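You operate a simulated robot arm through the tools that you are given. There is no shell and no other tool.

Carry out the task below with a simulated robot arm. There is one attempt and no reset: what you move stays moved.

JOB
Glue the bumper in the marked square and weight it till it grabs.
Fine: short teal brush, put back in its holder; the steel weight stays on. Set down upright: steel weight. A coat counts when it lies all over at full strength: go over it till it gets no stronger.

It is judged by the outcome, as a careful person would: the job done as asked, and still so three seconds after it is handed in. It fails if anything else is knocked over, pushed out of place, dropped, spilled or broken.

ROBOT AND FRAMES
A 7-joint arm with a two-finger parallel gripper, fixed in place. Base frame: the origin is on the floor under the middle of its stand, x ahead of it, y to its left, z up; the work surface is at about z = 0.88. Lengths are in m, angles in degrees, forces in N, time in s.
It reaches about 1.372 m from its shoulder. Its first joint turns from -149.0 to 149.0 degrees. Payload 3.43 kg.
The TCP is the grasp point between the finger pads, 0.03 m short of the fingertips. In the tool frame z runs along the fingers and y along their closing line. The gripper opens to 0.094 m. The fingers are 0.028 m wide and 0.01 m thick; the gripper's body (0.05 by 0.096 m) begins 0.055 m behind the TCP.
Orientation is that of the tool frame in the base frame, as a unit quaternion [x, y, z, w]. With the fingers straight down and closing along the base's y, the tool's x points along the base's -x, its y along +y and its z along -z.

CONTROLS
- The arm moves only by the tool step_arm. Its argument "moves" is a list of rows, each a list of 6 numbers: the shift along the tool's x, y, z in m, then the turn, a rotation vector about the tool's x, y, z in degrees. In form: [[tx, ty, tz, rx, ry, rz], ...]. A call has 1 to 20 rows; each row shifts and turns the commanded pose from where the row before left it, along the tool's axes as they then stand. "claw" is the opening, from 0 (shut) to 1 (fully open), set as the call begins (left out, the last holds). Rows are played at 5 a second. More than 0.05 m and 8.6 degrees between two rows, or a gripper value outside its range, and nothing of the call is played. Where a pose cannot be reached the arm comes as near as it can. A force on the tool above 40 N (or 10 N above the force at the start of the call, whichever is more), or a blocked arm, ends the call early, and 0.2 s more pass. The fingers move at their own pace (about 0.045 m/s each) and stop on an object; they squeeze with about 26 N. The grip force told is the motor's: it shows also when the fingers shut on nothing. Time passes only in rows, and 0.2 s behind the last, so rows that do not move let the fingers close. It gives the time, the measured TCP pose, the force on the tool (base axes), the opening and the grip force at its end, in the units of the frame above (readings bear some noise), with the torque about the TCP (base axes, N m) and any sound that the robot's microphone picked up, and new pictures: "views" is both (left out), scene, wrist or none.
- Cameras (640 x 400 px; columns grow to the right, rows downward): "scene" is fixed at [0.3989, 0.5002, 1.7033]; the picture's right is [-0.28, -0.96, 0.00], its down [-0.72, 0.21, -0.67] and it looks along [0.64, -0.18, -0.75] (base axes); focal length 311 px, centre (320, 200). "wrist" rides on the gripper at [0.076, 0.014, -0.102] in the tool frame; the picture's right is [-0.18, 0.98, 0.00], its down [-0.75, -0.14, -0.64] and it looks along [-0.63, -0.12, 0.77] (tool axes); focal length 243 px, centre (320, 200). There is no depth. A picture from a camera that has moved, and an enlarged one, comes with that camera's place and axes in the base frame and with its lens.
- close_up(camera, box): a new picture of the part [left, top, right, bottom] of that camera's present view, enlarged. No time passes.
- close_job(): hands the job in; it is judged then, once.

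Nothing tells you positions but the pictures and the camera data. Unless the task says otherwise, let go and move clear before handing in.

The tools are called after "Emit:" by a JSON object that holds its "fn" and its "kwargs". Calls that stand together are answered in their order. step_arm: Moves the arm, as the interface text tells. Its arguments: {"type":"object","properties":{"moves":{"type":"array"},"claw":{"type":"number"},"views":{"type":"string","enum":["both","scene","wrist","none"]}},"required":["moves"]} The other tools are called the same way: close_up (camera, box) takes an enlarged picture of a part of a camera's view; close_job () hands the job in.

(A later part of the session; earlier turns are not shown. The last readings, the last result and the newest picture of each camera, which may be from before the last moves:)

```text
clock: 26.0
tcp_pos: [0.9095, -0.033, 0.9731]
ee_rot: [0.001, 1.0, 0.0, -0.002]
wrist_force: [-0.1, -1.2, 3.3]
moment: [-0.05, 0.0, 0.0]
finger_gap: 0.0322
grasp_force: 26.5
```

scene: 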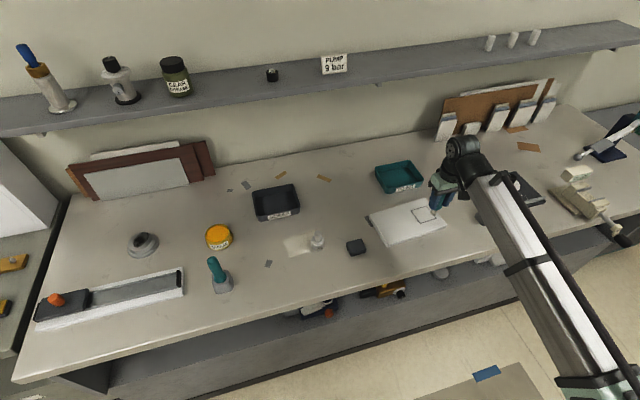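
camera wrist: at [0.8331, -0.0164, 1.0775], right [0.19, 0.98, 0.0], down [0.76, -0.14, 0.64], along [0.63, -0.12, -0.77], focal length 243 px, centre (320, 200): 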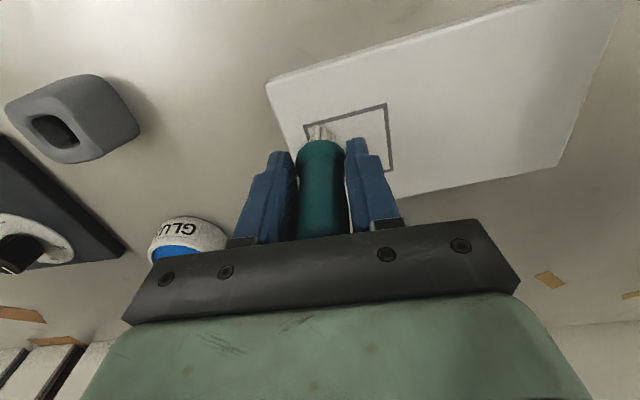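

The bristles touch lightly now (3 N). I'll make a first stroke along the square's side and look at the mark it leaves.

Emit:
{"fn": "step_arm", "kwargs": {"moves": [[0.0004, 0.004, 0, 0, 0, 0], [0.0007, 0.008, 0, 0, 0, 0], [0.0008, 0.009, 0, 0, 0, 0], [0.0008, 0.009, 0, 0, 0, 0], [0.0006, 0.006, 0, 0, 0, 0], [0.0002, 0.002, 0, 0, 0, 0]], "views": "both"}}

Emit:
{"fn": "close_up", "kwargs": {"camera": "wrist", "box": [240, 40, 420, 160]}}

Emit:
{"fn": "close_up", "kwargs": {"camera": "scene", "box": [390, 190, 460, 240]}}

```text
clock: 27.4
tcp_pos: [0.9053, 0.0064, 0.972]
ee_rot: [0.002, 1.0, 0.0, -0.002]
wrist_force: [2.8, -5.9, 19.3]
moment: [-0.37, -0.26, -0.01]
finger_gap: 0.0324
grasp_force: 25.7
camera wrist: at [0.8294, 0.022, 1.0745], right [0.19, 0.98, 0.0], down [0.75, -0.14, 0.64], along [0.63, -0.12, -0.77], focal length 243 px, centre (320, 200)
```

scene: 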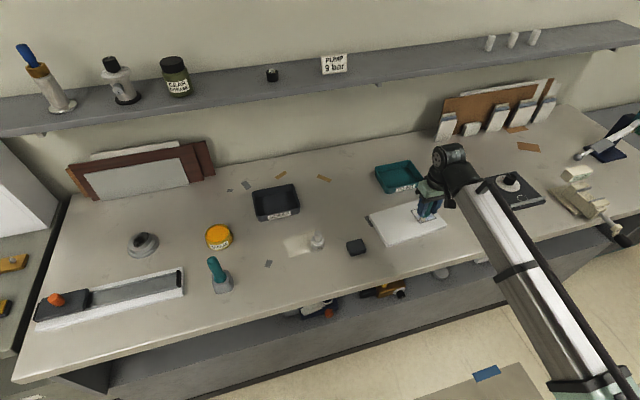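
wrist: 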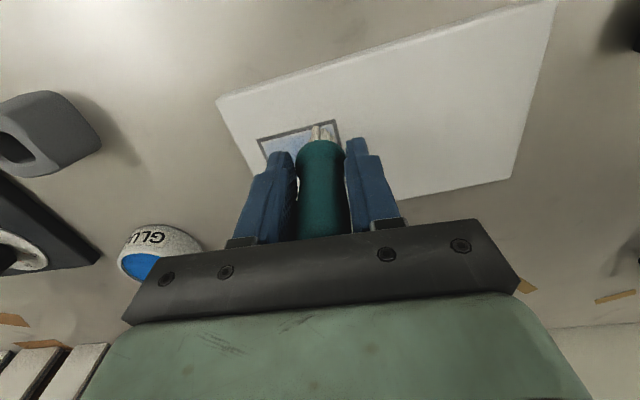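

```text
3.33 times, centred on (330, 100) of wrist
camera zoom: at [0.8294, 0.022, 1.0745], right [0.19, 0.98, 0.0], down [0.75, -0.14, 0.64], along [0.63, -0.12, -0.77], focal length 809 px, centre (287, 533)
```

zoom: 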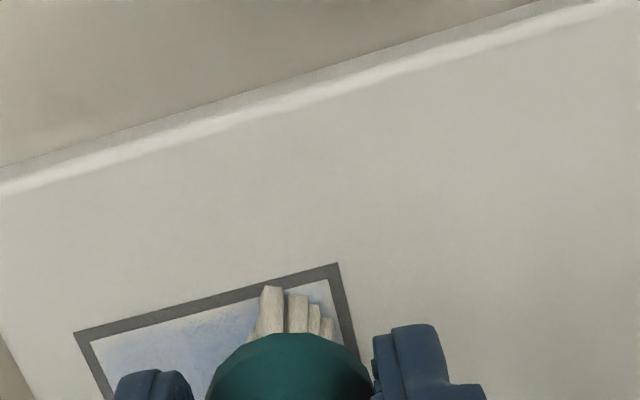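

```text
8.00 times, centred on (425, 215) of scene
camera zoom: at [0.3989, 0.5002, 1.7033], right [-0.28, -0.96, 0.0], down [-0.72, 0.21, -0.67], along [0.64, -0.18, -0.75], focal length 2486 px, centre (-520, 80)
```

zoom: 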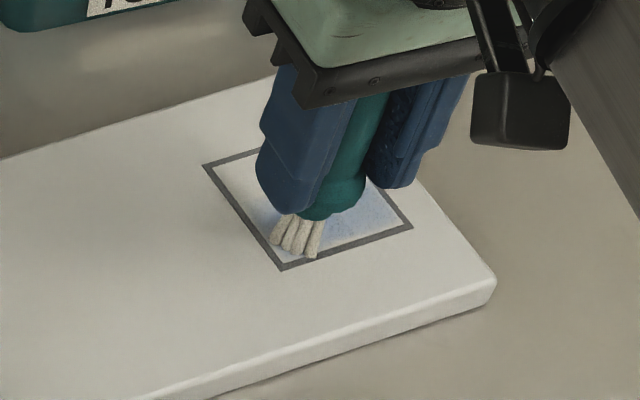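

The glue shows as a pale blue film inside the square, and the panel hasn't moved. Force rose to 19 N, so I'll ease up 1.5 mm and continue in parallel strokes.

Emit:
{"fn": "step_arm", "kwargs": {"moves": [[0, 0, -0.0015, 0, 0, 0], [-0.007, 0.0006, 0, 0, 0, 0], [-0.0003, -0.004, 0, 0, 0, 0], [-0.0007, -0.008, 0, 0, 0, 0], [-0.0008, -0.009, 0, 0, 0, 0], [-0.0008, -0.009, 0, 0, 0, 0], [-0.0006, -0.007, 0, 0, 0, 0], [-0.0003, -0.003, 0, 0, 0, 0]], "views": "wrist"}}

Emit:
{"fn": "close_up", "kwargs": {"camera": "wrist", "box": [240, 80, 420, 200]}}

Emit:
{"fn": "close_up", "kwargs": {"camera": "scene", "box": [390, 190, 460, 240]}}

```text
clock: 29.2
tcp_pos: [0.9155, -0.0345, 0.9725]
ee_rot: [0.002, 1.0, -0.001, -0.003]
wrist_force: [-0.6, 0.0, -0.4]
moment: [0.01, 0.06, 0.03]
finger_gap: 0.0327
grasp_force: 25.6
camera wrist: at [0.8397, -0.0179, 1.0756], right [0.19, 0.98, 0.0], down [0.76, -0.14, 0.64], along [0.63, -0.12, -0.77], focal length 243 px, centre (320, 200)
```

wrist: 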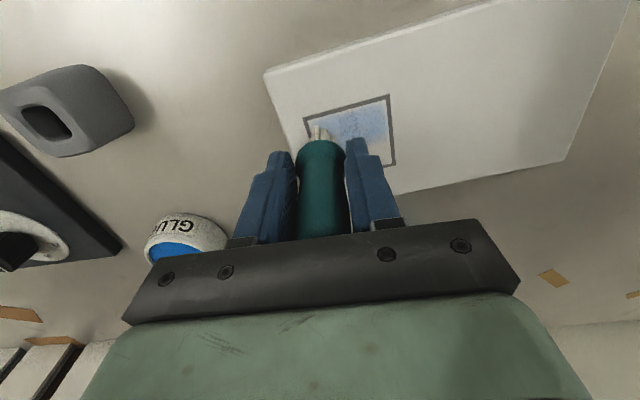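

```text
3.33 times, centred on (330, 140) of wrist
camera zoom: at [0.8397, -0.0179, 1.0756], right [0.19, 0.98, 0.0], down [0.76, -0.14, 0.64], along [0.63, -0.12, -0.77], focal length 809 px, centre (287, 400)
```

zoom: 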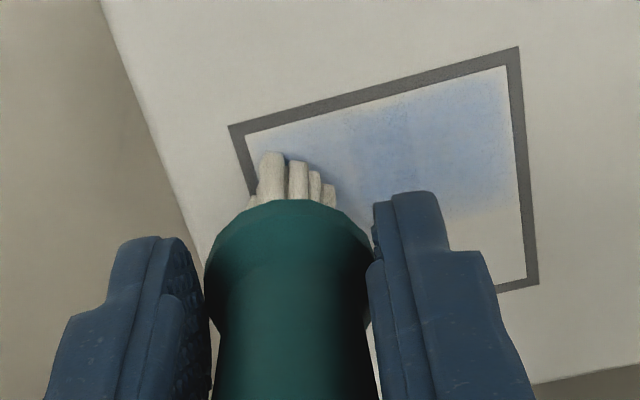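

```text
8.00 times, centred on (425, 215) of scene
camera zoom: at [0.3989, 0.5002, 1.7033], right [-0.28, -0.96, 0.0], down [-0.72, 0.21, -0.67], along [0.64, -0.18, -0.75], focal length 2486 px, centre (-520, 80)
```

zoom: 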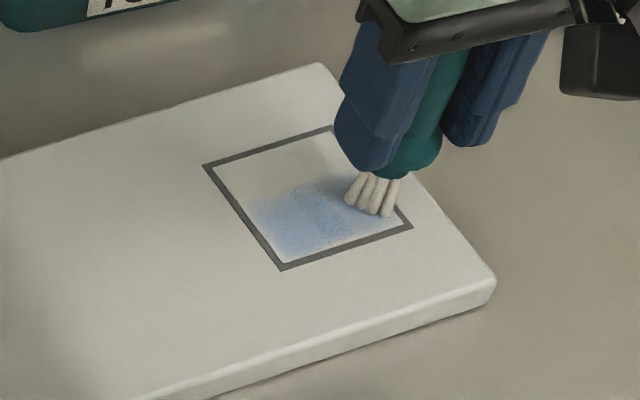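

The film builds up with each pass. I'll lower 0.7 mm to keep light contact and continue the strokes toward the far side.

Emit:
{"fn": "step_arm", "kwargs": {"moves": [[-0.007, 0.0006, 0.0007, 0, 0, 0], [0.0003, 0.004, 0, 0, 0, 0], [0.0007, 0.008, 0, 0, 0, 0], [0.0008, 0.009, 0, 0, 0, 0], [0.0008, 0.009, 0, 0, 0, 0], [0.0006, 0.007, 0, 0, 0, 0], [0.0003, 0.003, 0, 0, 0, 0], [-0.007, 0.0006, 0, 0, 0, 0], [-0.0003, -0.004, 0, 0, 0, 0], [-0.0007, -0.008, 0, 0, 0, 0], [-0.0008, -0.009, 0, 0, 0, 0], [-0.0008, -0.009, 0, 0, 0, 0], [-0.0006, -0.007, 0, 0, 0, 0], [-0.0003, -0.003, 0, 0, 0, 0]], "views": "wrist"}}

Emit:
{"fn": "close_up", "kwargs": {"camera": "wrist", "box": [240, 60, 420, 180]}}

Emit:
{"fn": "close_up", "kwargs": {"camera": "scene", "box": [390, 190, 460, 240]}}

```text
clock: 32.2
tcp_pos: [0.9309, -0.0337, 0.9724]
ee_rot: [0.0, 1.0, -0.001, -0.002]
wrist_force: [-1.2, 0.9, -0.3]
moment: [0.03, -0.02, -0.03]
finger_gap: 0.0325
grasp_force: 25.6
camera wrist: at [0.8546, -0.0171, 1.076], right [0.19, 0.98, 0.0], down [0.76, -0.14, 0.64], along [0.63, -0.12, -0.77], focal length 243 px, centre (320, 200)
```

wrist: 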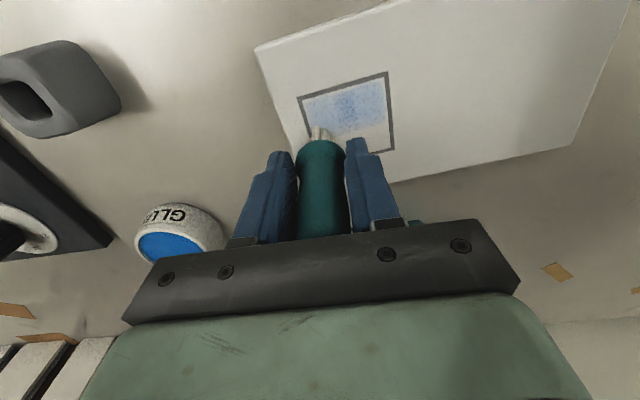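

```text
3.33 times, centred on (330, 120) of wrist
camera zoom: at [0.8546, -0.0171, 1.076], right [0.19, 0.98, 0.0], down [0.76, -0.14, 0.64], along [0.63, -0.12, -0.77], focal length 809 px, centre (287, 467)
```

zoom: 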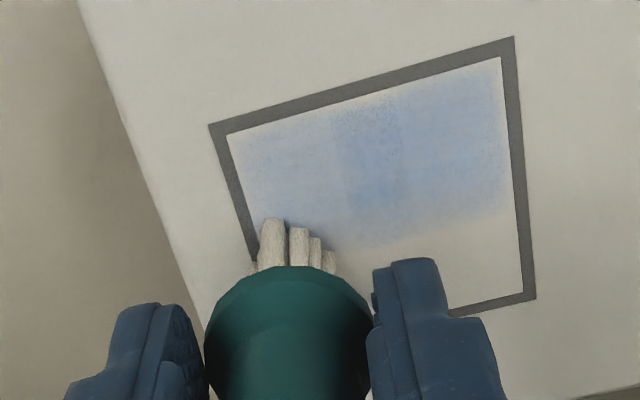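

```text
8.00 times, centred on (425, 215) of scene
camera zoom: at [0.3989, 0.5002, 1.7033], right [-0.28, -0.96, 0.0], down [-0.72, 0.21, -0.67], along [0.64, -0.18, -0.75], focal length 2486 px, centre (-520, 80)
```

zoom: 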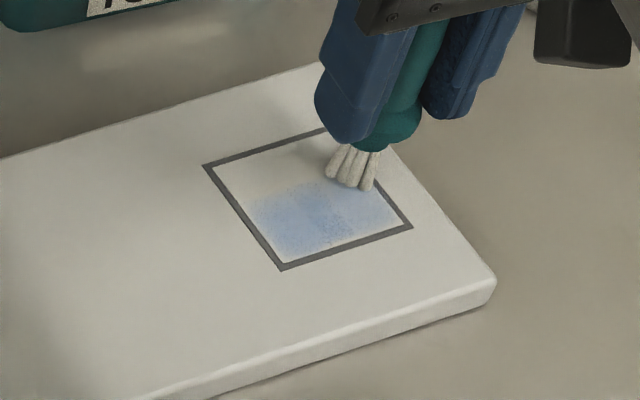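

The last two strokes left little, and the force reads zero, so the brush has likely slipped up slightly again. I'll lower it in small steps to find contact.

Emit:
{"fn": "step_arm", "kwargs": {"moves": [[0, 0, 0.001, 0, 0, 0], [0, 0, 0.001, 0, 0, 0], [0, 0, 0, 0, 0, 0]], "views": "none"}}

```text
clock: 33.0
tcp_pos: [0.9305, -0.0332, 0.9721]
ee_rot: [0.002, 1.0, -0.001, -0.001]
wrist_force: [0.1, -1.1, 13.2]
moment: [-0.06, -0.16, -0.01]
finger_gap: 0.0326
grasp_force: 26.4
```

Contact is back at 13 N. I'll ease up 1 mm to about 6 N and do the remaining strokes toward the far edge.

Emit:
{"fn": "step_arm", "kwargs": {"moves": [[0, 0, -0.001, 0, 0, 0], [0.0003, 0.004, 0, 0, 0, 0], [0.0007, 0.008, 0, 0, 0, 0], [0.0008, 0.009, 0, 0, 0, 0], [0.0008, 0.009, 0, 0, 0, 0], [0.0006, 0.007, 0, 0, 0, 0], [0.0003, 0.003, 0, 0, 0, 0]], "views": "none"}}

Emit:
{"fn": "step_arm", "kwargs": {"moves": [[-0.007, 0.0006, 0, 0, 0, 0], [-0.0003, -0.004, 0, 0, 0, 0], [-0.0007, -0.008, 0, 0, 0, 0], [-0.0008, -0.009, 0, 0, 0, 0], [-0.0008, -0.009, 0, 0, 0, 0], [-0.0006, -0.007, 0, 0, 0, 0], [-0.0003, -0.003, 0, 0, 0, 0]], "views": "wrist"}}

Emit:
{"fn": "close_up", "kwargs": {"camera": "wrist", "box": [240, 60, 420, 180]}}

Emit:
{"fn": "close_up", "kwargs": {"camera": "scene", "box": [390, 190, 460, 240]}}

```text
clock: 34.6
tcp_pos: [0.927, 0.0071, 0.9717]
ee_rot: [0.002, 1.0, 0.0, -0.002]
wrist_force: [0.8, -1.3, 3.5]
moment: [-0.03, 0.0, 0.0]
finger_gap: 0.0324
grasp_force: 26.1
```

```text
clock: 36.2
tcp_pos: [0.9371, -0.0325, 0.9726]
ee_rot: [0.0, 1.0, -0.001, -0.001]
wrist_force: [-1.5, 4.4, 13.0]
moment: [0.32, -0.06, 0.0]
finger_gap: 0.0322
grasp_force: 25.8
camera wrist: at [0.861, -0.016, 1.0744], right [0.19, 0.98, 0.0], down [0.75, -0.14, 0.64], along [0.63, -0.12, -0.77], focal length 243 px, centre (320, 200)
```

wrist: 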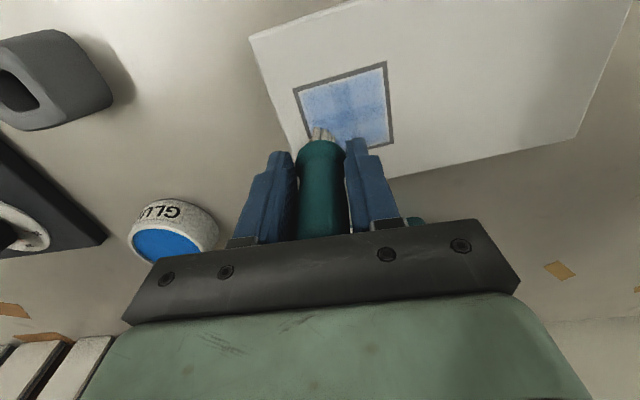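

```text
3.33 times, centred on (330, 120) of wrist
camera zoom: at [0.861, -0.016, 1.0744], right [0.19, 0.98, 0.0], down [0.75, -0.14, 0.64], along [0.63, -0.12, -0.77], focal length 809 px, centre (287, 467)
```

zoom: 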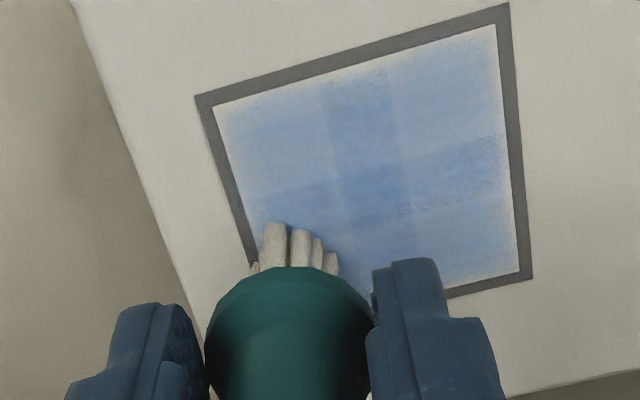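

```text
8.00 times, centred on (425, 215) of scene
camera zoom: at [0.3989, 0.5002, 1.7033], right [-0.28, -0.96, 0.0], down [-0.72, 0.21, -0.67], along [0.64, -0.18, -0.75], focal length 2486 px, centre (-520, 80)
```

zoom: 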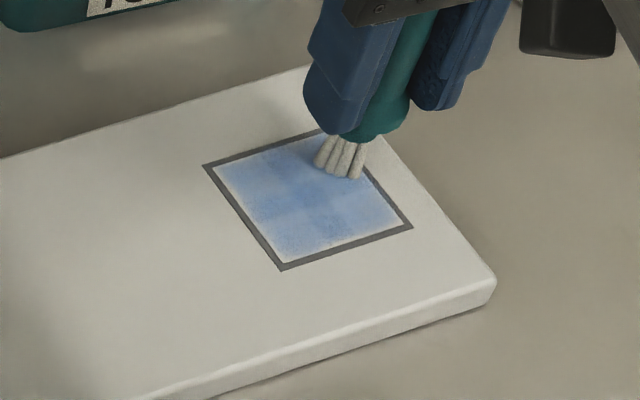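

The coat covers the square with some patches stronger than others, and the bristles look greyer, so the load is running low. I'll run a perimeter loop with lighter pressure using what's left, then reload.

Emit:
{"fn": "step_arm", "kwargs": {"moves": [[-0.005, 0.0005, -0.0008, 0, 0, 0], [0.0003, 0.004, 0, 0, 0, 0], [0.0007, 0.008, 0, 0, 0, 0], [0.0008, 0.009, 0, 0, 0, 0], [0.0008, 0.009, 0, 0, 0, 0], [0.0006, 0.007, 0, 0, 0, 0], [0.0003, 0.003, 0, 0, 0, 0], [0.004, -0.0003, 0, 0, 0, 0], [0.008, -0.0007, 0, 0, 0, 0], [0.009, -0.0008, 0, 0, 0, 0], [0.009, -0.0008, 0, 0, 0, 0], [0.006, -0.0005, 0, 0, 0, 0], [0.002, -0.0002, 0, 0, 0, 0]], "views": "none"}}

Emit:
{"fn": "step_arm", "kwargs": {"moves": [[-0.0003, -0.004, 0, 0, 0, 0], [-0.0007, -0.008, 0, 0, 0, 0], [-0.0008, -0.009, 0, 0, 0, 0], [-0.0008, -0.009, 0, 0, 0, 0], [-0.0006, -0.007, 0, 0, 0, 0], [-0.0003, -0.003, 0, 0, 0, 0], [-0.004, 0.0003, 0, 0, 0, 0], [-0.008, 0.0007, 0, 0, 0, 0], [-0.009, 0.0008, 0, 0, 0, 0], [-0.009, 0.0008, 0, 0, 0, 0], [-0.006, 0.0005, 0, 0, 0, 0], [-0.002, 0.0002, 0, 0, 0, 0]], "views": "wrist"}}

Emit:
{"fn": "close_up", "kwargs": {"camera": "wrist", "box": [240, 60, 420, 180]}}

Emit:
{"fn": "close_up", "kwargs": {"camera": "scene", "box": [390, 190, 460, 240]}}

```text
clock: 39.0
tcp_pos: [0.902, 0.0059, 0.9731]
ee_rot: [0.002, 1.0, -0.001, -0.001]
wrist_force: [0.2, -0.1, -0.3]
moment: [-0.01, 0.0, -0.04]
finger_gap: 0.0324
grasp_force: 26.0
```

```text
clock: 41.6
tcp_pos: [0.9432, -0.0309, 0.9723]
ee_rot: [0.002, 1.0, 0.0, -0.002]
wrist_force: [-0.4, -0.3, -0.5]
moment: [0.0, 0.0, 0.01]
finger_gap: 0.0325
grasp_force: 25.7
camera wrist: at [0.8662, -0.0155, 1.0759], right [0.19, 0.98, 0.0], down [0.76, -0.14, 0.64], along [0.63, -0.12, -0.77], focal length 243 px, centre (320, 200)
```

wrist: 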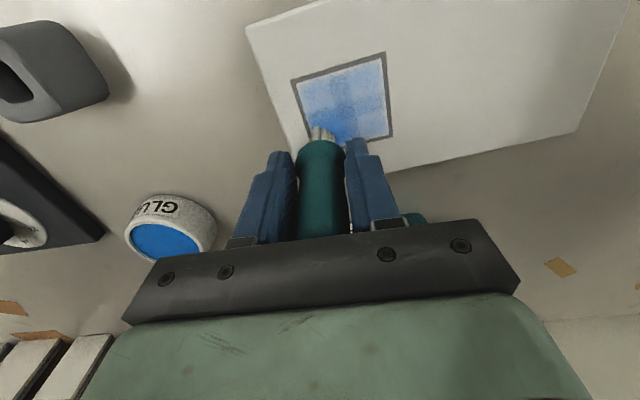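

```text
3.33 times, centred on (330, 120) of wrist
camera zoom: at [0.8662, -0.0155, 1.0759], right [0.19, 0.98, 0.0], down [0.76, -0.14, 0.64], along [0.63, -0.12, -0.77], focal length 809 px, centre (287, 467)
```

zoom: 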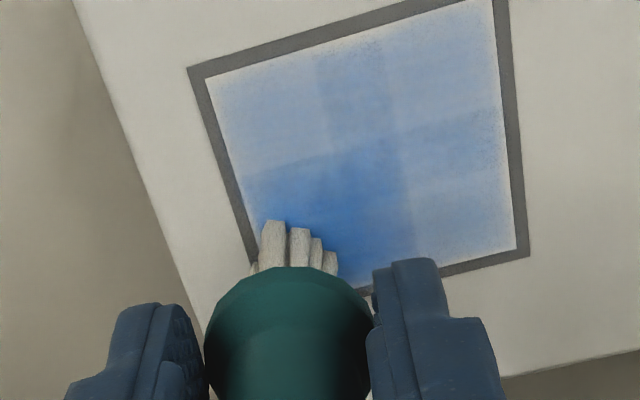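

```text
8.00 times, centred on (425, 215) of scene
camera zoom: at [0.3989, 0.5002, 1.7033], right [-0.28, -0.96, 0.0], down [-0.72, 0.21, -0.67], along [0.64, -0.18, -0.75], focal length 2486 px, centre (-520, 80)
```

zoom: 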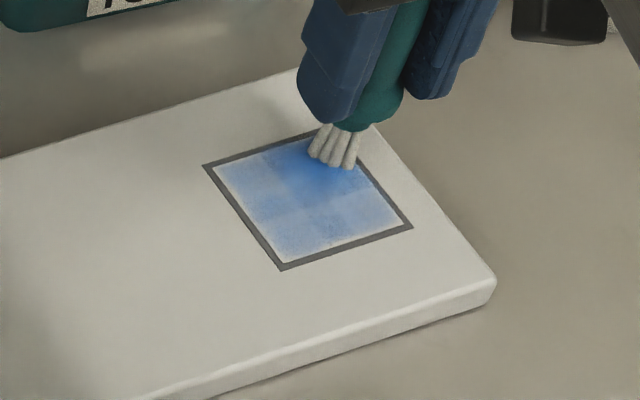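

The force dropped to zero partway round, so only part of that loop deposited glue. I'll lift off, reload at the pot with light contact, then repaint slightly lower.

Emit:
{"fn": "step_arm", "kwargs": {"moves": [[0, 0, -0.006, 0, 0, 0], [0, 0, -0.016, 0, 0, 0], [0, 0, -0.024, 0, 0, 0], [-0.004, -0.008, -0.022, 0, 0, 0], [-0.009, -0.02, -0.012, 0, 0, 0], [-0.012, -0.026, -0.004, 0, 0, 0], [-0.012, -0.026, 0, 0, 0, 0], [-0.012, -0.026, 0, 0, 0, 0], [-0.012, -0.026, 0, 0, 0, 0], [-0.01, -0.022, 0, 0, 0, 0], [-0.007, -0.016, 0, 0, 0, 0], [-0.003, -0.007, 0, 0, 0, 0], [-0.001, -0.002, 0, 0, 0, 0], [0, 0, 0, 0, 0, 0]], "views": "both"}}

Emit:
{"fn": "close_up", "kwargs": {"camera": "scene", "box": [390, 190, 460, 240]}}

Emit:
{"fn": "close_up", "kwargs": {"camera": "wrist", "box": [240, 60, 420, 180]}}

```text
clock: 44.6
tcp_pos: [1.0249, -0.2112, 1.0575]
ee_rot: [0.002, 1.0, -0.001, -0.002]
wrist_force: [-0.1, 0.6, 0.4]
moment: [0.0, 0.01, -0.04]
finger_gap: 0.0326
grasp_force: 26.3
camera wrist: at [0.9478, -0.1953, 1.1597], right [0.19, 0.98, 0.0], down [0.76, -0.14, 0.64], along [0.63, -0.12, -0.77], focal length 243 px, centre (320, 200)
```

scene: 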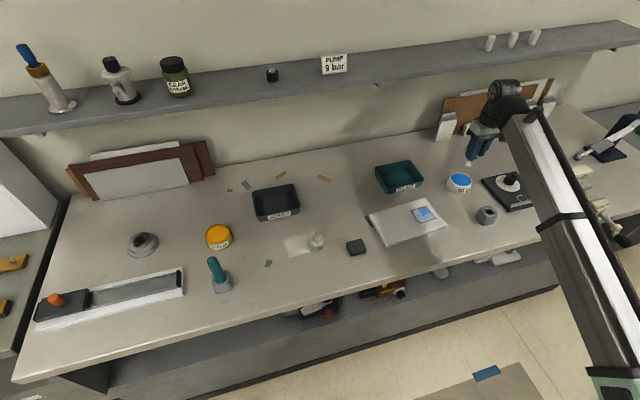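
wrist: 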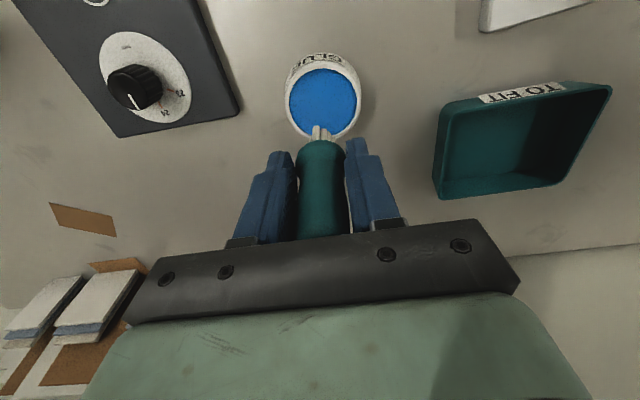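

```text
8.00 times, centred on (425, 215) of scene
camera zoom: at [0.3989, 0.5002, 1.7033], right [-0.28, -0.96, 0.0], down [-0.72, 0.21, -0.67], along [0.64, -0.18, -0.75], focal length 2486 px, centre (-520, 80)
```

zoom: 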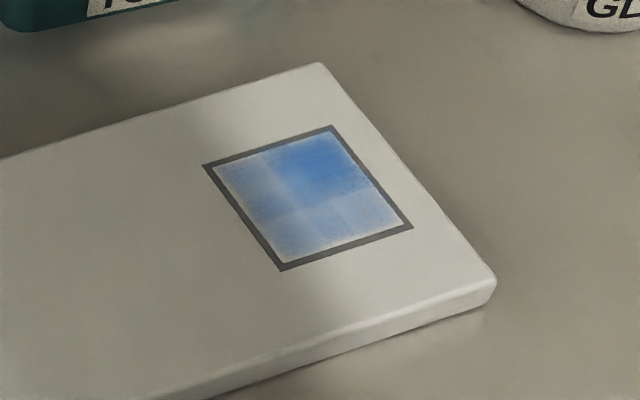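

```text
3.33 times, centred on (330, 120) of wrist
camera zoom: at [0.9478, -0.1953, 1.1597], right [0.19, 0.98, 0.0], down [0.76, -0.14, 0.64], along [0.63, -0.12, -0.77], focal length 809 px, centre (287, 467)
```

zoom: 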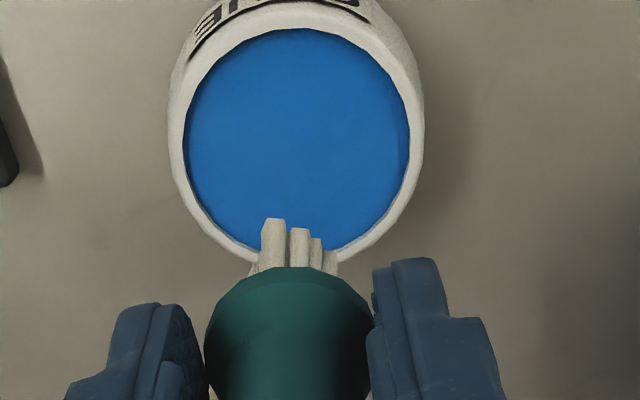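

That gives a clear view: the coat is a patchwork of nine areas of different strength, so the paler ones need more. Now I'll dip again, gently.

Emit:
{"fn": "step_arm", "kwargs": {"moves": [[0, 0.001, 0.006, 0, 0, 0], [0, 0.001, 0.014, 0, 0, 0], [0, 0, 0.018, 0, 0, 0], [0, 0, 0.016, 0, 0, 0], [0, 0, 0.01, 0, 0, 0], [0, 0, 0.004, 0, 0, 0], [0, 0, 0.002, 0, 0, 0], [0, 0, 0.001, 0, 0, 0], [0, 0, 0, 0, 0, 0]], "views": "none"}}

```text
clock: 46.6
tcp_pos: [1.0247, -0.2086, 0.9877]
ee_rot: [0.001, 1.0, 0.0, -0.001]
wrist_force: [2.1, 0.0, 23.3]
moment: [-0.02, -0.28, 0.0]
finger_gap: 0.0327
grasp_force: 26.8
```

That's a firm touch at 23 N, so I'll ease off to light contact, dab around a little, and lift to check the load.

Emit:
{"fn": "step_arm", "kwargs": {"moves": [[0, 0, -0.002, 0, 0, 0], [0.003, 0, 0, 0, 0, 0], [-0.003, 0, 0, 0, 0, 0], [0, 0, 0, 0, 0, 0], [0, 0, -0.006, 0, 0, 0], [0, 0, -0.016, 0, 0, 0], [0, 0, -0.02, 0, 0, 0], [0, 0, -0.02, 0, 0, 0], [0, 0, -0.01, 0, 0, 0], [0, 0, -0.003, 0, 0, 0]], "views": "wrist"}}

Emit:
{"fn": "close_up", "kwargs": {"camera": "wrist", "box": [240, 60, 420, 180]}}

```text
clock: 48.8
tcp_pos: [1.0246, -0.2096, 1.0624]
ee_rot: [0.001, 1.0, -0.001, -0.002]
wrist_force: [-0.2, 0.0, 0.3]
moment: [0.0, -0.02, 0.02]
finger_gap: 0.0325
grasp_force: 26.0
camera wrist: at [0.9482, -0.1935, 1.166], right [0.19, 0.98, 0.0], down [0.76, -0.14, 0.64], along [0.63, -0.12, -0.77], focal length 243 px, centre (320, 200)
```

wrist: 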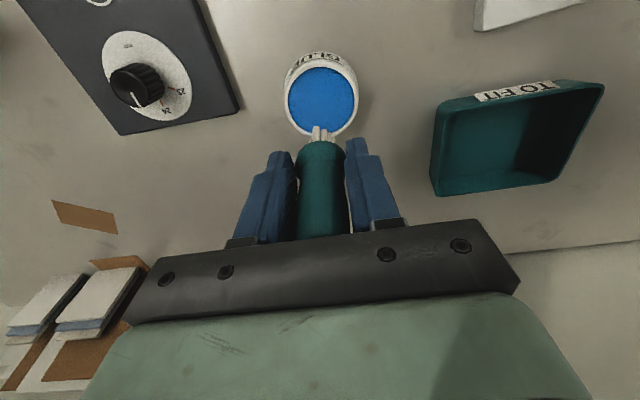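

```text
3.33 times, centred on (330, 120) of wrist
camera zoom: at [0.9482, -0.1935, 1.166], right [0.19, 0.98, 0.0], down [0.76, -0.14, 0.64], along [0.63, -0.12, -0.77], focal length 809 px, centre (287, 467)
```

zoom: 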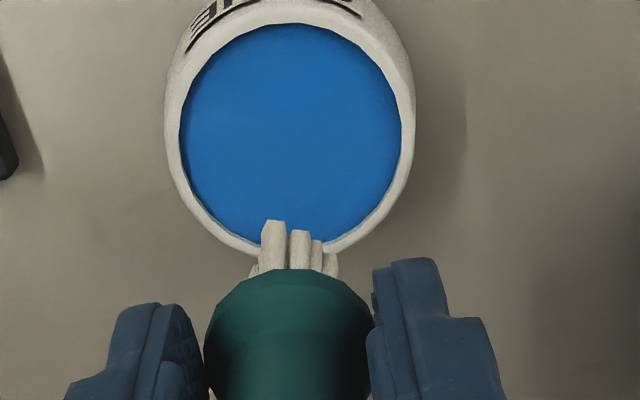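

The brush is reloaded. I'll go back over the square to the near -y corner and lower to contact.

Emit:
{"fn": "step_arm", "kwargs": {"moves": [[0.003, 0.005, 0, 0, 0, 0], [0.009, 0.014, 0, 0, 0, 0], [0.014, 0.022, 0, 0, 0, 0], [0.017, 0.026, 0, 0, 0, 0], [0.017, 0.026, 0, 0, 0, 0], [0.017, 0.026, 0, 0, 0, 0], [0.016, 0.025, 0, 0, 0, 0], [0.012, 0.019, 0.004, 0, 0, 0], [0.007, 0.011, 0.012, 0, 0, 0], [0.003, 0.0044, 0.018, 0, 0, 0], [0, 0, 0.018, 0, 0, 0], [0, 0, 0.016, 0, 0, 0], [0, 0, 0.01, 0, 0, 0], [0, 0, 0.006, 0, 0, 0], [0, 0, 0.003, 0, 0, 0], [0, 0, 0.002, 0, 0, 0], [0, 0, 0, 0, 0, 0]], "views": "none"}}

```text
clock: 52.4
tcp_pos: [0.9098, -0.0307, 0.9728]
ee_rot: [0.001, 1.0, 0.0, -0.002]
wrist_force: [0.1, 0.2, -0.8]
moment: [-0.01, 0.01, -0.01]
finger_gap: 0.0325
grasp_force: 26.1
```

Emit:
{"fn": "step_arm", "kwargs": {"moves": [[0, 0, 0.001, 0, 0, 0], [0, 0, 0.0007, 0, 0, 0], [0, 0, 0, 0, 0, 0]], "views": "none"}}

```text
clock: 53.2
tcp_pos: [0.9092, -0.0306, 0.9715]
ee_rot: [0.001, 1.0, 0.0, -0.002]
wrist_force: [-0.5, 0.2, -1.1]
moment: [0.03, -0.02, -0.02]
finger_gap: 0.0328
grasp_force: 25.9
```

Emit:
{"fn": "step_arm", "kwargs": {"moves": [[0, 0, 0.001, 0, 0, 0], [0, 0, 0.0005, 0, 0, 0], [0, 0, 0, 0, 0, 0]], "views": "none"}}

```text
clock: 54.0
tcp_pos: [0.9091, -0.0297, 0.9723]
ee_rot: [0.002, 1.0, -0.002, -0.001]
wrist_force: [-0.5, 0.2, 4.3]
moment: [-0.05, -0.07, -0.05]
finger_gap: 0.0325
grasp_force: 26.1
```

Contact is light at 4 N. I'll stroke across and back now.

Emit:
{"fn": "step_arm", "kwargs": {"moves": [[0.0003, 0.004, 0, 0, 0, 0], [0.0007, 0.008, 0, 0, 0, 0], [0.0007, 0.008, 0, 0, 0, 0], [0.0007, 0.008, 0, 0, 0, 0], [0.0006, 0.007, 0, 0, 0, 0], [0.0003, 0.003, 0, 0, 0, 0], [0, 0, 0, 0, 0, 0]], "views": "none"}}

Emit:
{"fn": "step_arm", "kwargs": {"moves": [[-0.0003, -0.004, 0, 0, 0, 0], [-0.0007, -0.008, 0, 0, 0, 0], [-0.0007, -0.008, 0, 0, 0, 0], [-0.0007, -0.008, 0, 0, 0, 0], [-0.0006, -0.007, 0, 0, 0, 0], [-0.0003, -0.003, 0, 0, 0, 0], [0, 0, 0, 0, 0, 0]], "views": "wrist"}}

Emit:
{"fn": "close_up", "kwargs": {"camera": "wrist", "box": [240, 60, 420, 180]}}

Emit:
{"fn": "close_up", "kwargs": {"camera": "scene", "box": [390, 190, 460, 240]}}

```text
clock: 55.6
tcp_pos: [0.9058, 0.008, 0.9715]
ee_rot: [0.002, 1.0, -0.001, -0.001]
wrist_force: [0.8, -2.8, 13.6]
moment: [-0.26, -0.1, -0.05]
finger_gap: 0.0327
grasp_force: 25.7
```

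```text
clock: 57.2
tcp_pos: [0.9089, -0.0314, 0.9695]
ee_rot: [0.002, 1.0, 0.0, -0.001]
wrist_force: [-0.9, 2.5, 10.9]
moment: [0.18, 0.02, 0.01]
finger_gap: 0.0326
grasp_force: 26.4
camera wrist: at [0.8332, -0.0141, 1.0733], right [0.19, 0.98, 0.0], down [0.76, -0.14, 0.64], along [0.63, -0.12, -0.77], focal length 243 px, centre (320, 200)
```

wrist: 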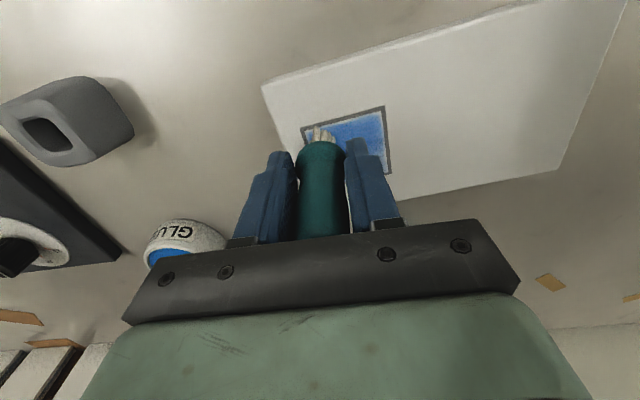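

```text
3.33 times, centred on (330, 120) of wrist
camera zoom: at [0.8332, -0.0141, 1.0733], right [0.19, 0.98, 0.0], down [0.76, -0.14, 0.64], along [0.63, -0.12, -0.77], focal length 809 px, centre (287, 467)
```

zoom: 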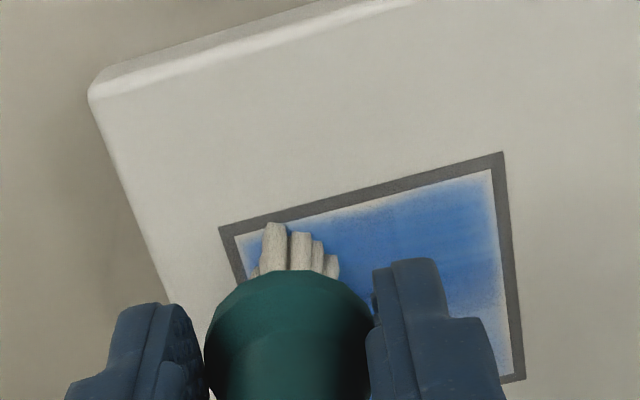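

```text
8.00 times, centred on (425, 215) of scene
camera zoom: at [0.3989, 0.5002, 1.7033], right [-0.28, -0.96, 0.0], down [-0.72, 0.21, -0.67], along [0.64, -0.18, -0.75], focal length 2486 px, centre (-520, 80)
```

zoom: 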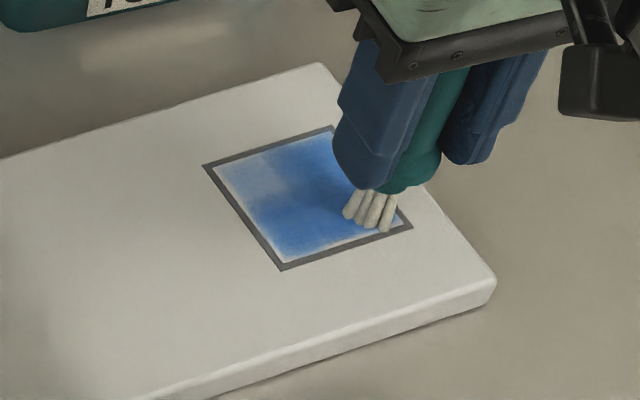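

That built the near band up strongly. I'll go over the middle band and then the far band, out and back.

Emit:
{"fn": "step_arm", "kwargs": {"moves": [[-0.008, 0.0007, 0, 0, 0, 0], [-0.009, 0.0008, 0, 0, 0, 0], [0.0003, 0.004, 0, 0, 0, 0], [0.0007, 0.008, 0, 0, 0, 0], [0.0007, 0.008, 0, 0, 0, 0], [0.0007, 0.008, 0, 0, 0, 0], [0.0006, 0.007, 0, 0, 0, 0], [0.0003, 0.003, 0, 0, 0, 0], [0, 0, 0, 0, 0, 0]], "views": "none"}}

Emit:
{"fn": "step_arm", "kwargs": {"moves": [[-0.0003, -0.004, 0, 0, 0, 0], [-0.0007, -0.008, 0, 0, 0, 0], [-0.0007, -0.008, 0, 0, 0, 0], [-0.0007, -0.008, 0, 0, 0, 0], [-0.0006, -0.007, 0, 0, 0, 0], [-0.0003, -0.003, 0, 0, 0, 0], [0, 0, 0, 0, 0, 0]], "views": "wrist"}}

Emit:
{"fn": "close_up", "kwargs": {"camera": "scene", "box": [390, 190, 460, 240]}}

```text
clock: 59.2
tcp_pos: [0.923, 0.0086, 0.9704]
ee_rot: [0.003, 1.0, -0.002, -0.001]
wrist_force: [0.6, -2.6, 10.3]
moment: [-0.19, -0.1, -0.04]
finger_gap: 0.0326
grasp_force: 26.0
```

```text
clock: 60.8
tcp_pos: [0.9248, -0.0285, 0.97]
ee_rot: [0.002, 1.0, -0.001, 0.0]
wrist_force: [0.0, 2.2, 6.0]
moment: [0.06, -0.05, 0.04]
finger_gap: 0.0324
grasp_force: 25.9
camera wrist: at [0.8498, -0.0129, 1.0731], right [0.19, 0.98, 0.0], down [0.75, -0.14, 0.64], along [0.63, -0.12, -0.77], focal length 243 px, centre (320, 200)
```

wrist: 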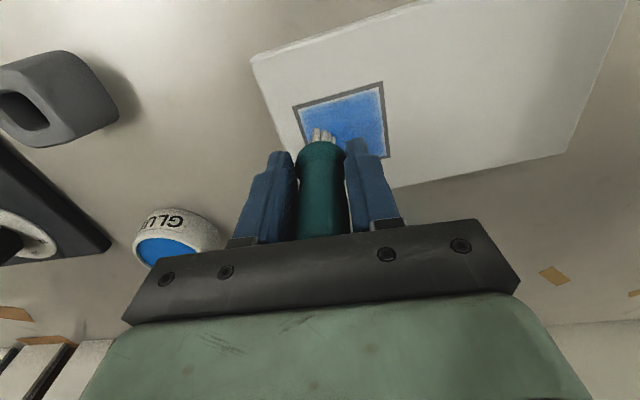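

```text
8.00 times, centred on (425, 215) of scene
camera zoom: at [0.3989, 0.5002, 1.7033], right [-0.28, -0.96, 0.0], down [-0.72, 0.21, -0.67], along [0.64, -0.18, -0.75], focal length 2486 px, centre (-520, 80)
```

zoom: 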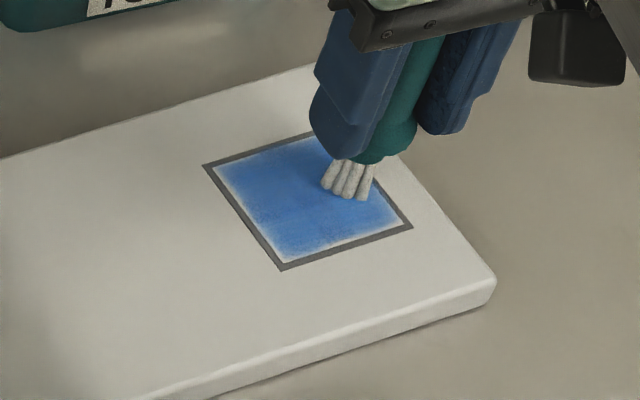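

Now the far band.

Emit:
{"fn": "step_arm", "kwargs": {"moves": [[-0.008, 0.0007, 0, 0, 0, 0], [-0.009, 0.0008, 0, 0, 0, 0], [0.0003, 0.004, 0, 0, 0, 0], [0.0007, 0.008, 0, 0, 0, 0], [0.0007, 0.008, 0, 0, 0, 0], [0.0007, 0.008, 0, 0, 0, 0], [0.0006, 0.007, 0, 0, 0, 0], [0.0003, 0.003, 0, 0, 0, 0], [0, 0, 0, 0, 0, 0]], "views": "none"}}

Emit:
{"fn": "step_arm", "kwargs": {"moves": [[-0.0003, -0.004, 0, 0, 0, 0], [-0.0007, -0.008, 0, 0, 0, 0], [-0.0007, -0.008, 0, 0, 0, 0], [-0.0007, -0.008, 0, 0, 0, 0], [-0.0006, -0.007, 0, 0, 0, 0], [-0.0003, -0.003, 0, 0, 0, 0], [0, 0, 0, 0, 0, 0]], "views": "wrist"}}

Emit:
{"fn": "close_up", "kwargs": {"camera": "scene", "box": [390, 190, 460, 240]}}

Emit:
{"fn": "close_up", "kwargs": {"camera": "wrist", "box": [240, 60, 420, 180]}}

```text
clock: 62.8
tcp_pos: [0.9403, 0.011, 0.9701]
ee_rot: [0.002, 1.0, -0.001, -0.001]
wrist_force: [0.2, -3.1, 10.2]
moment: [-0.21, -0.06, 0.0]
finger_gap: 0.0323
grasp_force: 25.9
```

```text
clock: 64.4
tcp_pos: [0.9419, -0.0269, 0.9702]
ee_rot: [0.002, 1.0, -0.002, -0.001]
wrist_force: [-0.7, 2.9, 10.7]
moment: [0.18, -0.05, 0.02]
finger_gap: 0.0326
grasp_force: 26.3
camera wrist: at [0.8666, -0.0113, 1.0728], right [0.19, 0.98, 0.0], down [0.75, -0.14, 0.64], along [0.63, -0.12, -0.77], focal length 243 px, centre (320, 200)
```

wrist: 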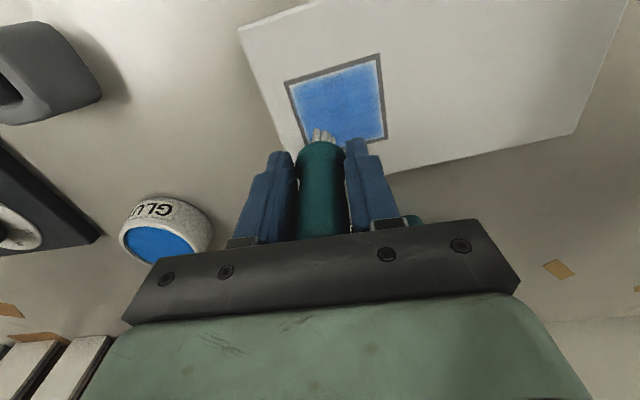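

```text
8.00 times, centred on (425, 215) of scene
camera zoom: at [0.3989, 0.5002, 1.7033], right [-0.28, -0.96, 0.0], down [-0.72, 0.21, -0.67], along [0.64, -0.18, -0.75], focal length 2486 px, centre (-520, 80)
```

zoom: 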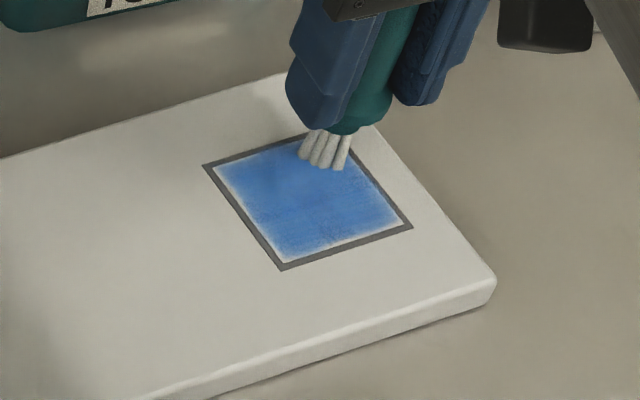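

```text
3.33 times, centred on (330, 120) of wrist
camera zoom: at [0.8666, -0.0113, 1.0728], right [0.19, 0.98, 0.0], down [0.75, -0.14, 0.64], along [0.63, -0.12, -0.77], focal length 809 px, centre (287, 467)
```

zoom: 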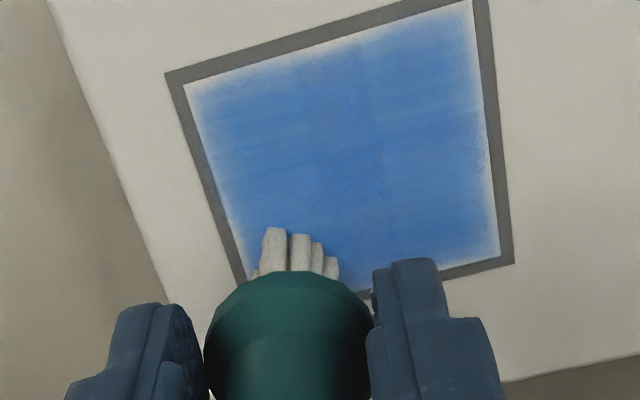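

The coat is now nearly even, but I need to go over it until it stops getting stronger. I'll reload and do another full pass.

Emit:
{"fn": "step_arm", "kwargs": {"moves": [[0, 0, -0.006, 0, 0, 0], [0, 0, -0.016, 0, 0, 0], [0, 0, -0.024, 0, 0, 0], [-0.004, -0.008, -0.022, 0, 0, 0], [-0.009, -0.02, -0.014, 0, 0, 0], [-0.012, -0.026, -0.006, 0, 0, 0], [-0.012, -0.026, 0, 0, 0, 0], [-0.012, -0.026, 0, 0, 0, 0], [-0.012, -0.026, 0, 0, 0, 0], [-0.011, -0.024, 0, 0, 0, 0], [-0.007, -0.016, 0, 0, 0, 0], [-0.003, -0.008, 0.004, 0, 0, 0], [-0.001, -0.002, 0.012, 0, 0, 0], [0, 0, 0.018, 0, 0, 0], [0, 0, 0.018, 0, 0, 0], [0, 0, 0.01, 0, 0, 0], [0, 0, 0.004, 0, 0, 0], [0, 0, 0.002, 0, 0, 0], [0, 0, 0.001, 0, 0, 0], [0, 0, 0, 0, 0, 0]], "views": "wrist"}}

Emit:
{"fn": "close_up", "kwargs": {"camera": "scene", "box": [390, 190, 460, 240]}}

```text
clock: 68.6
tcp_pos: [1.0266, -0.2102, 0.9892]
ee_rot: [0.001, 1.0, -0.001, -0.002]
wrist_force: [-0.6, 0.9, -0.5]
moment: [0.01, -0.01, 0.01]
finger_gap: 0.0324
grasp_force: 25.9
camera wrist: at [0.9498, -0.1937, 1.0922], right [0.19, 0.98, 0.0], down [0.76, -0.14, 0.64], along [0.63, -0.12, -0.77], focal length 243 px, centre (320, 200)
```

wrist: 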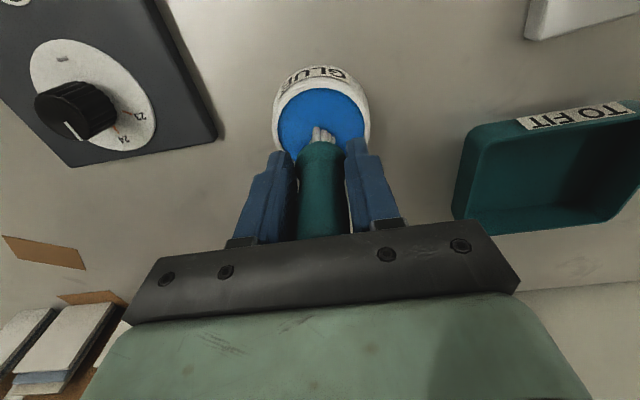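

```text
8.00 times, centred on (425, 215) of scene
camera zoom: at [0.3989, 0.5002, 1.7033], right [-0.28, -0.96, 0.0], down [-0.72, 0.21, -0.67], along [0.64, -0.18, -0.75], focal length 2486 px, centre (-520, 80)
```

zoom: 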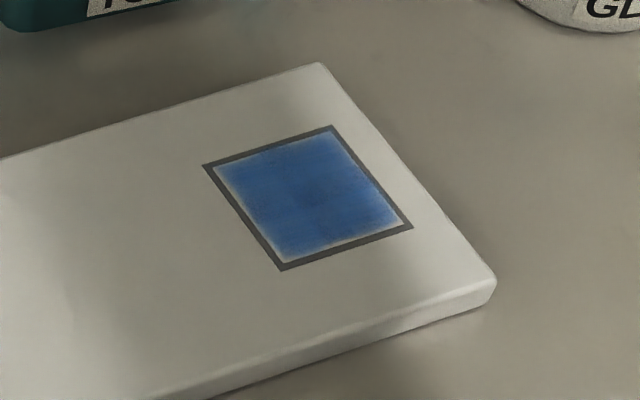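

The coat looks fairly uniform now. I'll lower a little more to touch the glue.

Emit:
{"fn": "step_arm", "kwargs": {"moves": [[0, 0, 0.0015, 0, 0, 0], [0, 0, 0.0015, 0, 0, 0], [0, 0, 0, 0, 0, 0]], "views": "none"}}

```text
clock: 69.4
tcp_pos: [1.0263, -0.2098, 0.9852]
ee_rot: [0.002, 1.0, -0.001, -0.002]
wrist_force: [-0.3, -0.4, -1.1]
moment: [0.01, -0.01, -0.03]
finger_gap: 0.0324
grasp_force: 25.6
```

Emit:
{"fn": "step_arm", "kwargs": {"moves": [[0, 0, 0.001, 0, 0, 0], [0, 0, 0.001, 0, 0, 0], [0, 0, 0, 0, 0, 0]], "views": "wrist"}}

Emit:
{"fn": "close_up", "kwargs": {"camera": "wrist", "box": [240, 60, 420, 180]}}

```text
clock: 70.2
tcp_pos: [1.0264, -0.2103, 0.9851]
ee_rot: [0.001, 1.0, -0.001, -0.001]
wrist_force: [-1.4, 0.5, 17.5]
moment: [0.05, -0.06, -0.03]
finger_gap: 0.0324
grasp_force: 25.9
camera wrist: at [0.9497, -0.1936, 1.0886], right [0.19, 0.98, 0.0], down [0.75, -0.14, 0.64], along [0.63, -0.12, -0.77], focal length 243 px, centre (320, 200)
```

wrist: 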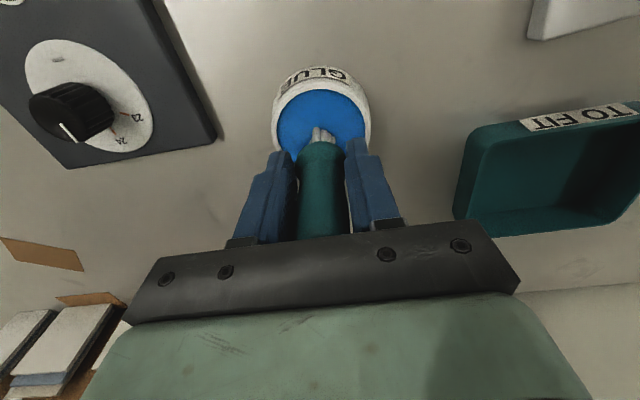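

```text
3.33 times, centred on (330, 120) of wrist
camera zoom: at [0.9497, -0.1936, 1.0886], right [0.19, 0.98, 0.0], down [0.75, -0.14, 0.64], along [0.63, -0.12, -0.77], focal length 809 px, centre (287, 467)
```

zoom: 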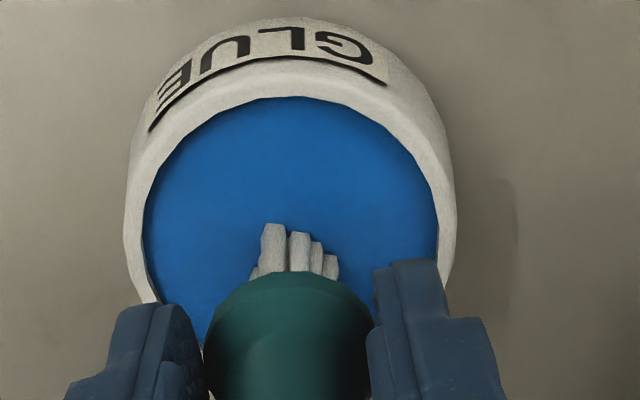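

Contact is made, so it's loaded. I'll go back to the near -y corner of the square for a second full pass.

Emit:
{"fn": "step_arm", "kwargs": {"moves": [[0, 0, -0.006, 0, 0, 0], [0, 0, -0.016, 0, 0, 0], [0, 0, -0.022, 0, 0, 0], [0.003, 0.005, -0.02, 0, 0, 0], [0.009, 0.014, -0.011, 0, 0, 0], [0.014, 0.022, 0, 0, 0, 0], [0.017, 0.026, 0, 0, 0, 0], [0.017, 0.026, 0, 0, 0, 0], [0.017, 0.026, 0, 0, 0, 0], [0.016, 0.025, 0, 0, 0, 0], [0.013, 0.02, 0.004, 0, 0, 0], [0.008, 0.012, 0.012, 0, 0, 0], [0.003, 0.005, 0.018, 0, 0, 0], [0, 0, 0.018, 0, 0, 0], [0, 0, 0.016, 0, 0, 0], [0, 0, 0.01, 0, 0, 0], [0, 0, 0.006, 0, 0, 0], [0, 0, 0.003, 0, 0, 0], [0, 0, 0.001, 0, 0, 0], [0, 0, 0, 0, 0, 0]], "views": "none"}}

```text
clock: 74.4
tcp_pos: [0.9093, -0.0279, 0.9714]
ee_rot: [0.002, 1.0, 0.0, -0.001]
wrist_force: [0.5, 0.4, -0.7]
moment: [-0.02, 0.0, -0.06]
finger_gap: 0.0327
grasp_force: 26.1
```

Emit:
{"fn": "step_arm", "kwargs": {"moves": [[0.0015, -0.0035, 0.001, 0, 0, 0], [0, 0, 0.001, 0, 0, 0], [0, 0, 0, 0, 0, 0]], "views": "none"}}

```text
clock: 75.2
tcp_pos: [0.9076, -0.0321, 0.9692]
ee_rot: [0.001, 1.0, -0.001, 0.0]
wrist_force: [0.9, 2.4, 15.5]
moment: [0.09, -0.17, 0.0]
finger_gap: 0.0323
grasp_force: 25.4
```

Emit:
{"fn": "step_arm", "kwargs": {"moves": [[0, 0, -0.0006, 0, 0, 0], [0.0003, 0.004, 0, 0, 0, 0], [0.0007, 0.008, 0, 0, 0, 0], [0.0008, 0.009, 0, 0, 0, 0], [0.0008, 0.009, 0, 0, 0, 0], [0.0007, 0.008, 0, 0, 0, 0], [0.0003, 0.003, 0, 0, 0, 0], [-0.0003, -0.003, 0, 0, 0, 0], [-0.0007, -0.008, 0, 0, 0, 0], [-0.0008, -0.009, 0, 0, 0, 0], [-0.0008, -0.009, 0, 0, 0, 0], [-0.0007, -0.008, 0, 0, 0, 0], [-0.0003, -0.004, 0, 0, 0, 0], [-0.004, 0.0003, 0, 0, 0, 0], [-0.005, 0.0004, 0, 0, 0, 0]], "views": "none"}}

Emit:
{"fn": "step_arm", "kwargs": {"moves": [[0.0003, 0.004, 0, 0, 0, 0], [0.0007, 0.008, 0, 0, 0, 0], [0.0008, 0.009, 0, 0, 0, 0], [0.0008, 0.009, 0, 0, 0, 0], [0.0007, 0.008, 0, 0, 0, 0], [0.0003, 0.003, 0, 0, 0, 0], [-0.009, 0.0008, 0, 0, 0, 0], [-0.0003, -0.003, 0, 0, 0, 0], [-0.0007, -0.008, 0, 0, 0, 0], [-0.0008, -0.009, 0, 0, 0, 0], [-0.0008, -0.009, 0, 0, 0, 0], [-0.0007, -0.008, 0, 0, 0, 0], [-0.0003, -0.004, 0, 0, 0, 0]], "views": "none"}}

Emit:
{"fn": "close_up", "kwargs": {"camera": "scene", "box": [390, 190, 460, 240]}}

Emit:
{"fn": "close_up", "kwargs": {"camera": "wrist", "box": [240, 60, 420, 180]}}

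```text
clock: 78.4
tcp_pos: [0.9182, -0.0321, 0.9697]
ee_rot: [0.002, 1.0, -0.001, -0.002]
wrist_force: [-0.1, 0.0, 0.2]
moment: [0.01, 0.02, 0.01]
finger_gap: 0.0324
grasp_force: 26.6
```

```text
clock: 81.2
tcp_pos: [0.9247, -0.0286, 0.9706]
ee_rot: [0.001, 1.0, -0.001, -0.001]
wrist_force: [-0.2, 2.9, 8.7]
moment: [0.22, -0.06, 0.01]
finger_gap: 0.0325
grasp_force: 26.2
```

```text
8.00 times, centred on (425, 215) of scene
camera zoom: at [0.3989, 0.5002, 1.7033], right [-0.28, -0.96, 0.0], down [-0.72, 0.21, -0.67], along [0.64, -0.18, -0.75], focal length 2486 px, centre (-520, 80)
```

zoom: 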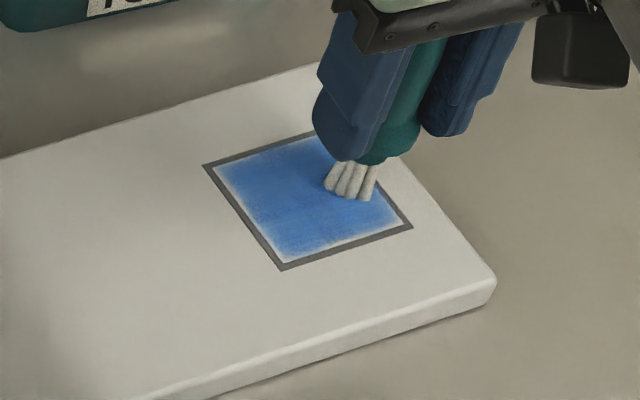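

```text
3.33 times, centred on (330, 120) of wrist
camera zoom: at [0.8489, -0.014, 1.0725], right [0.19, 0.98, 0.0], down [0.75, -0.14, 0.64], along [0.63, -0.12, -0.77], focal length 809 px, centre (287, 467)
```

zoom: 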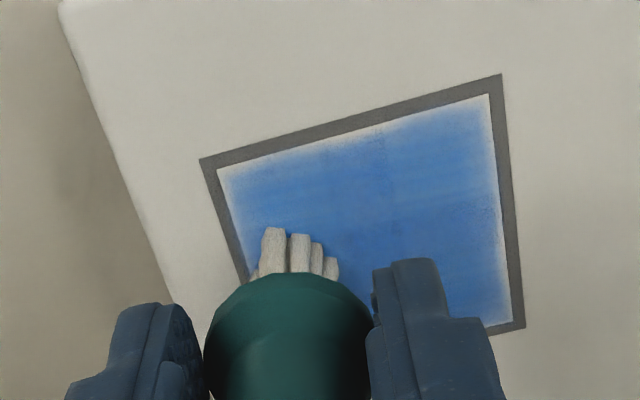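

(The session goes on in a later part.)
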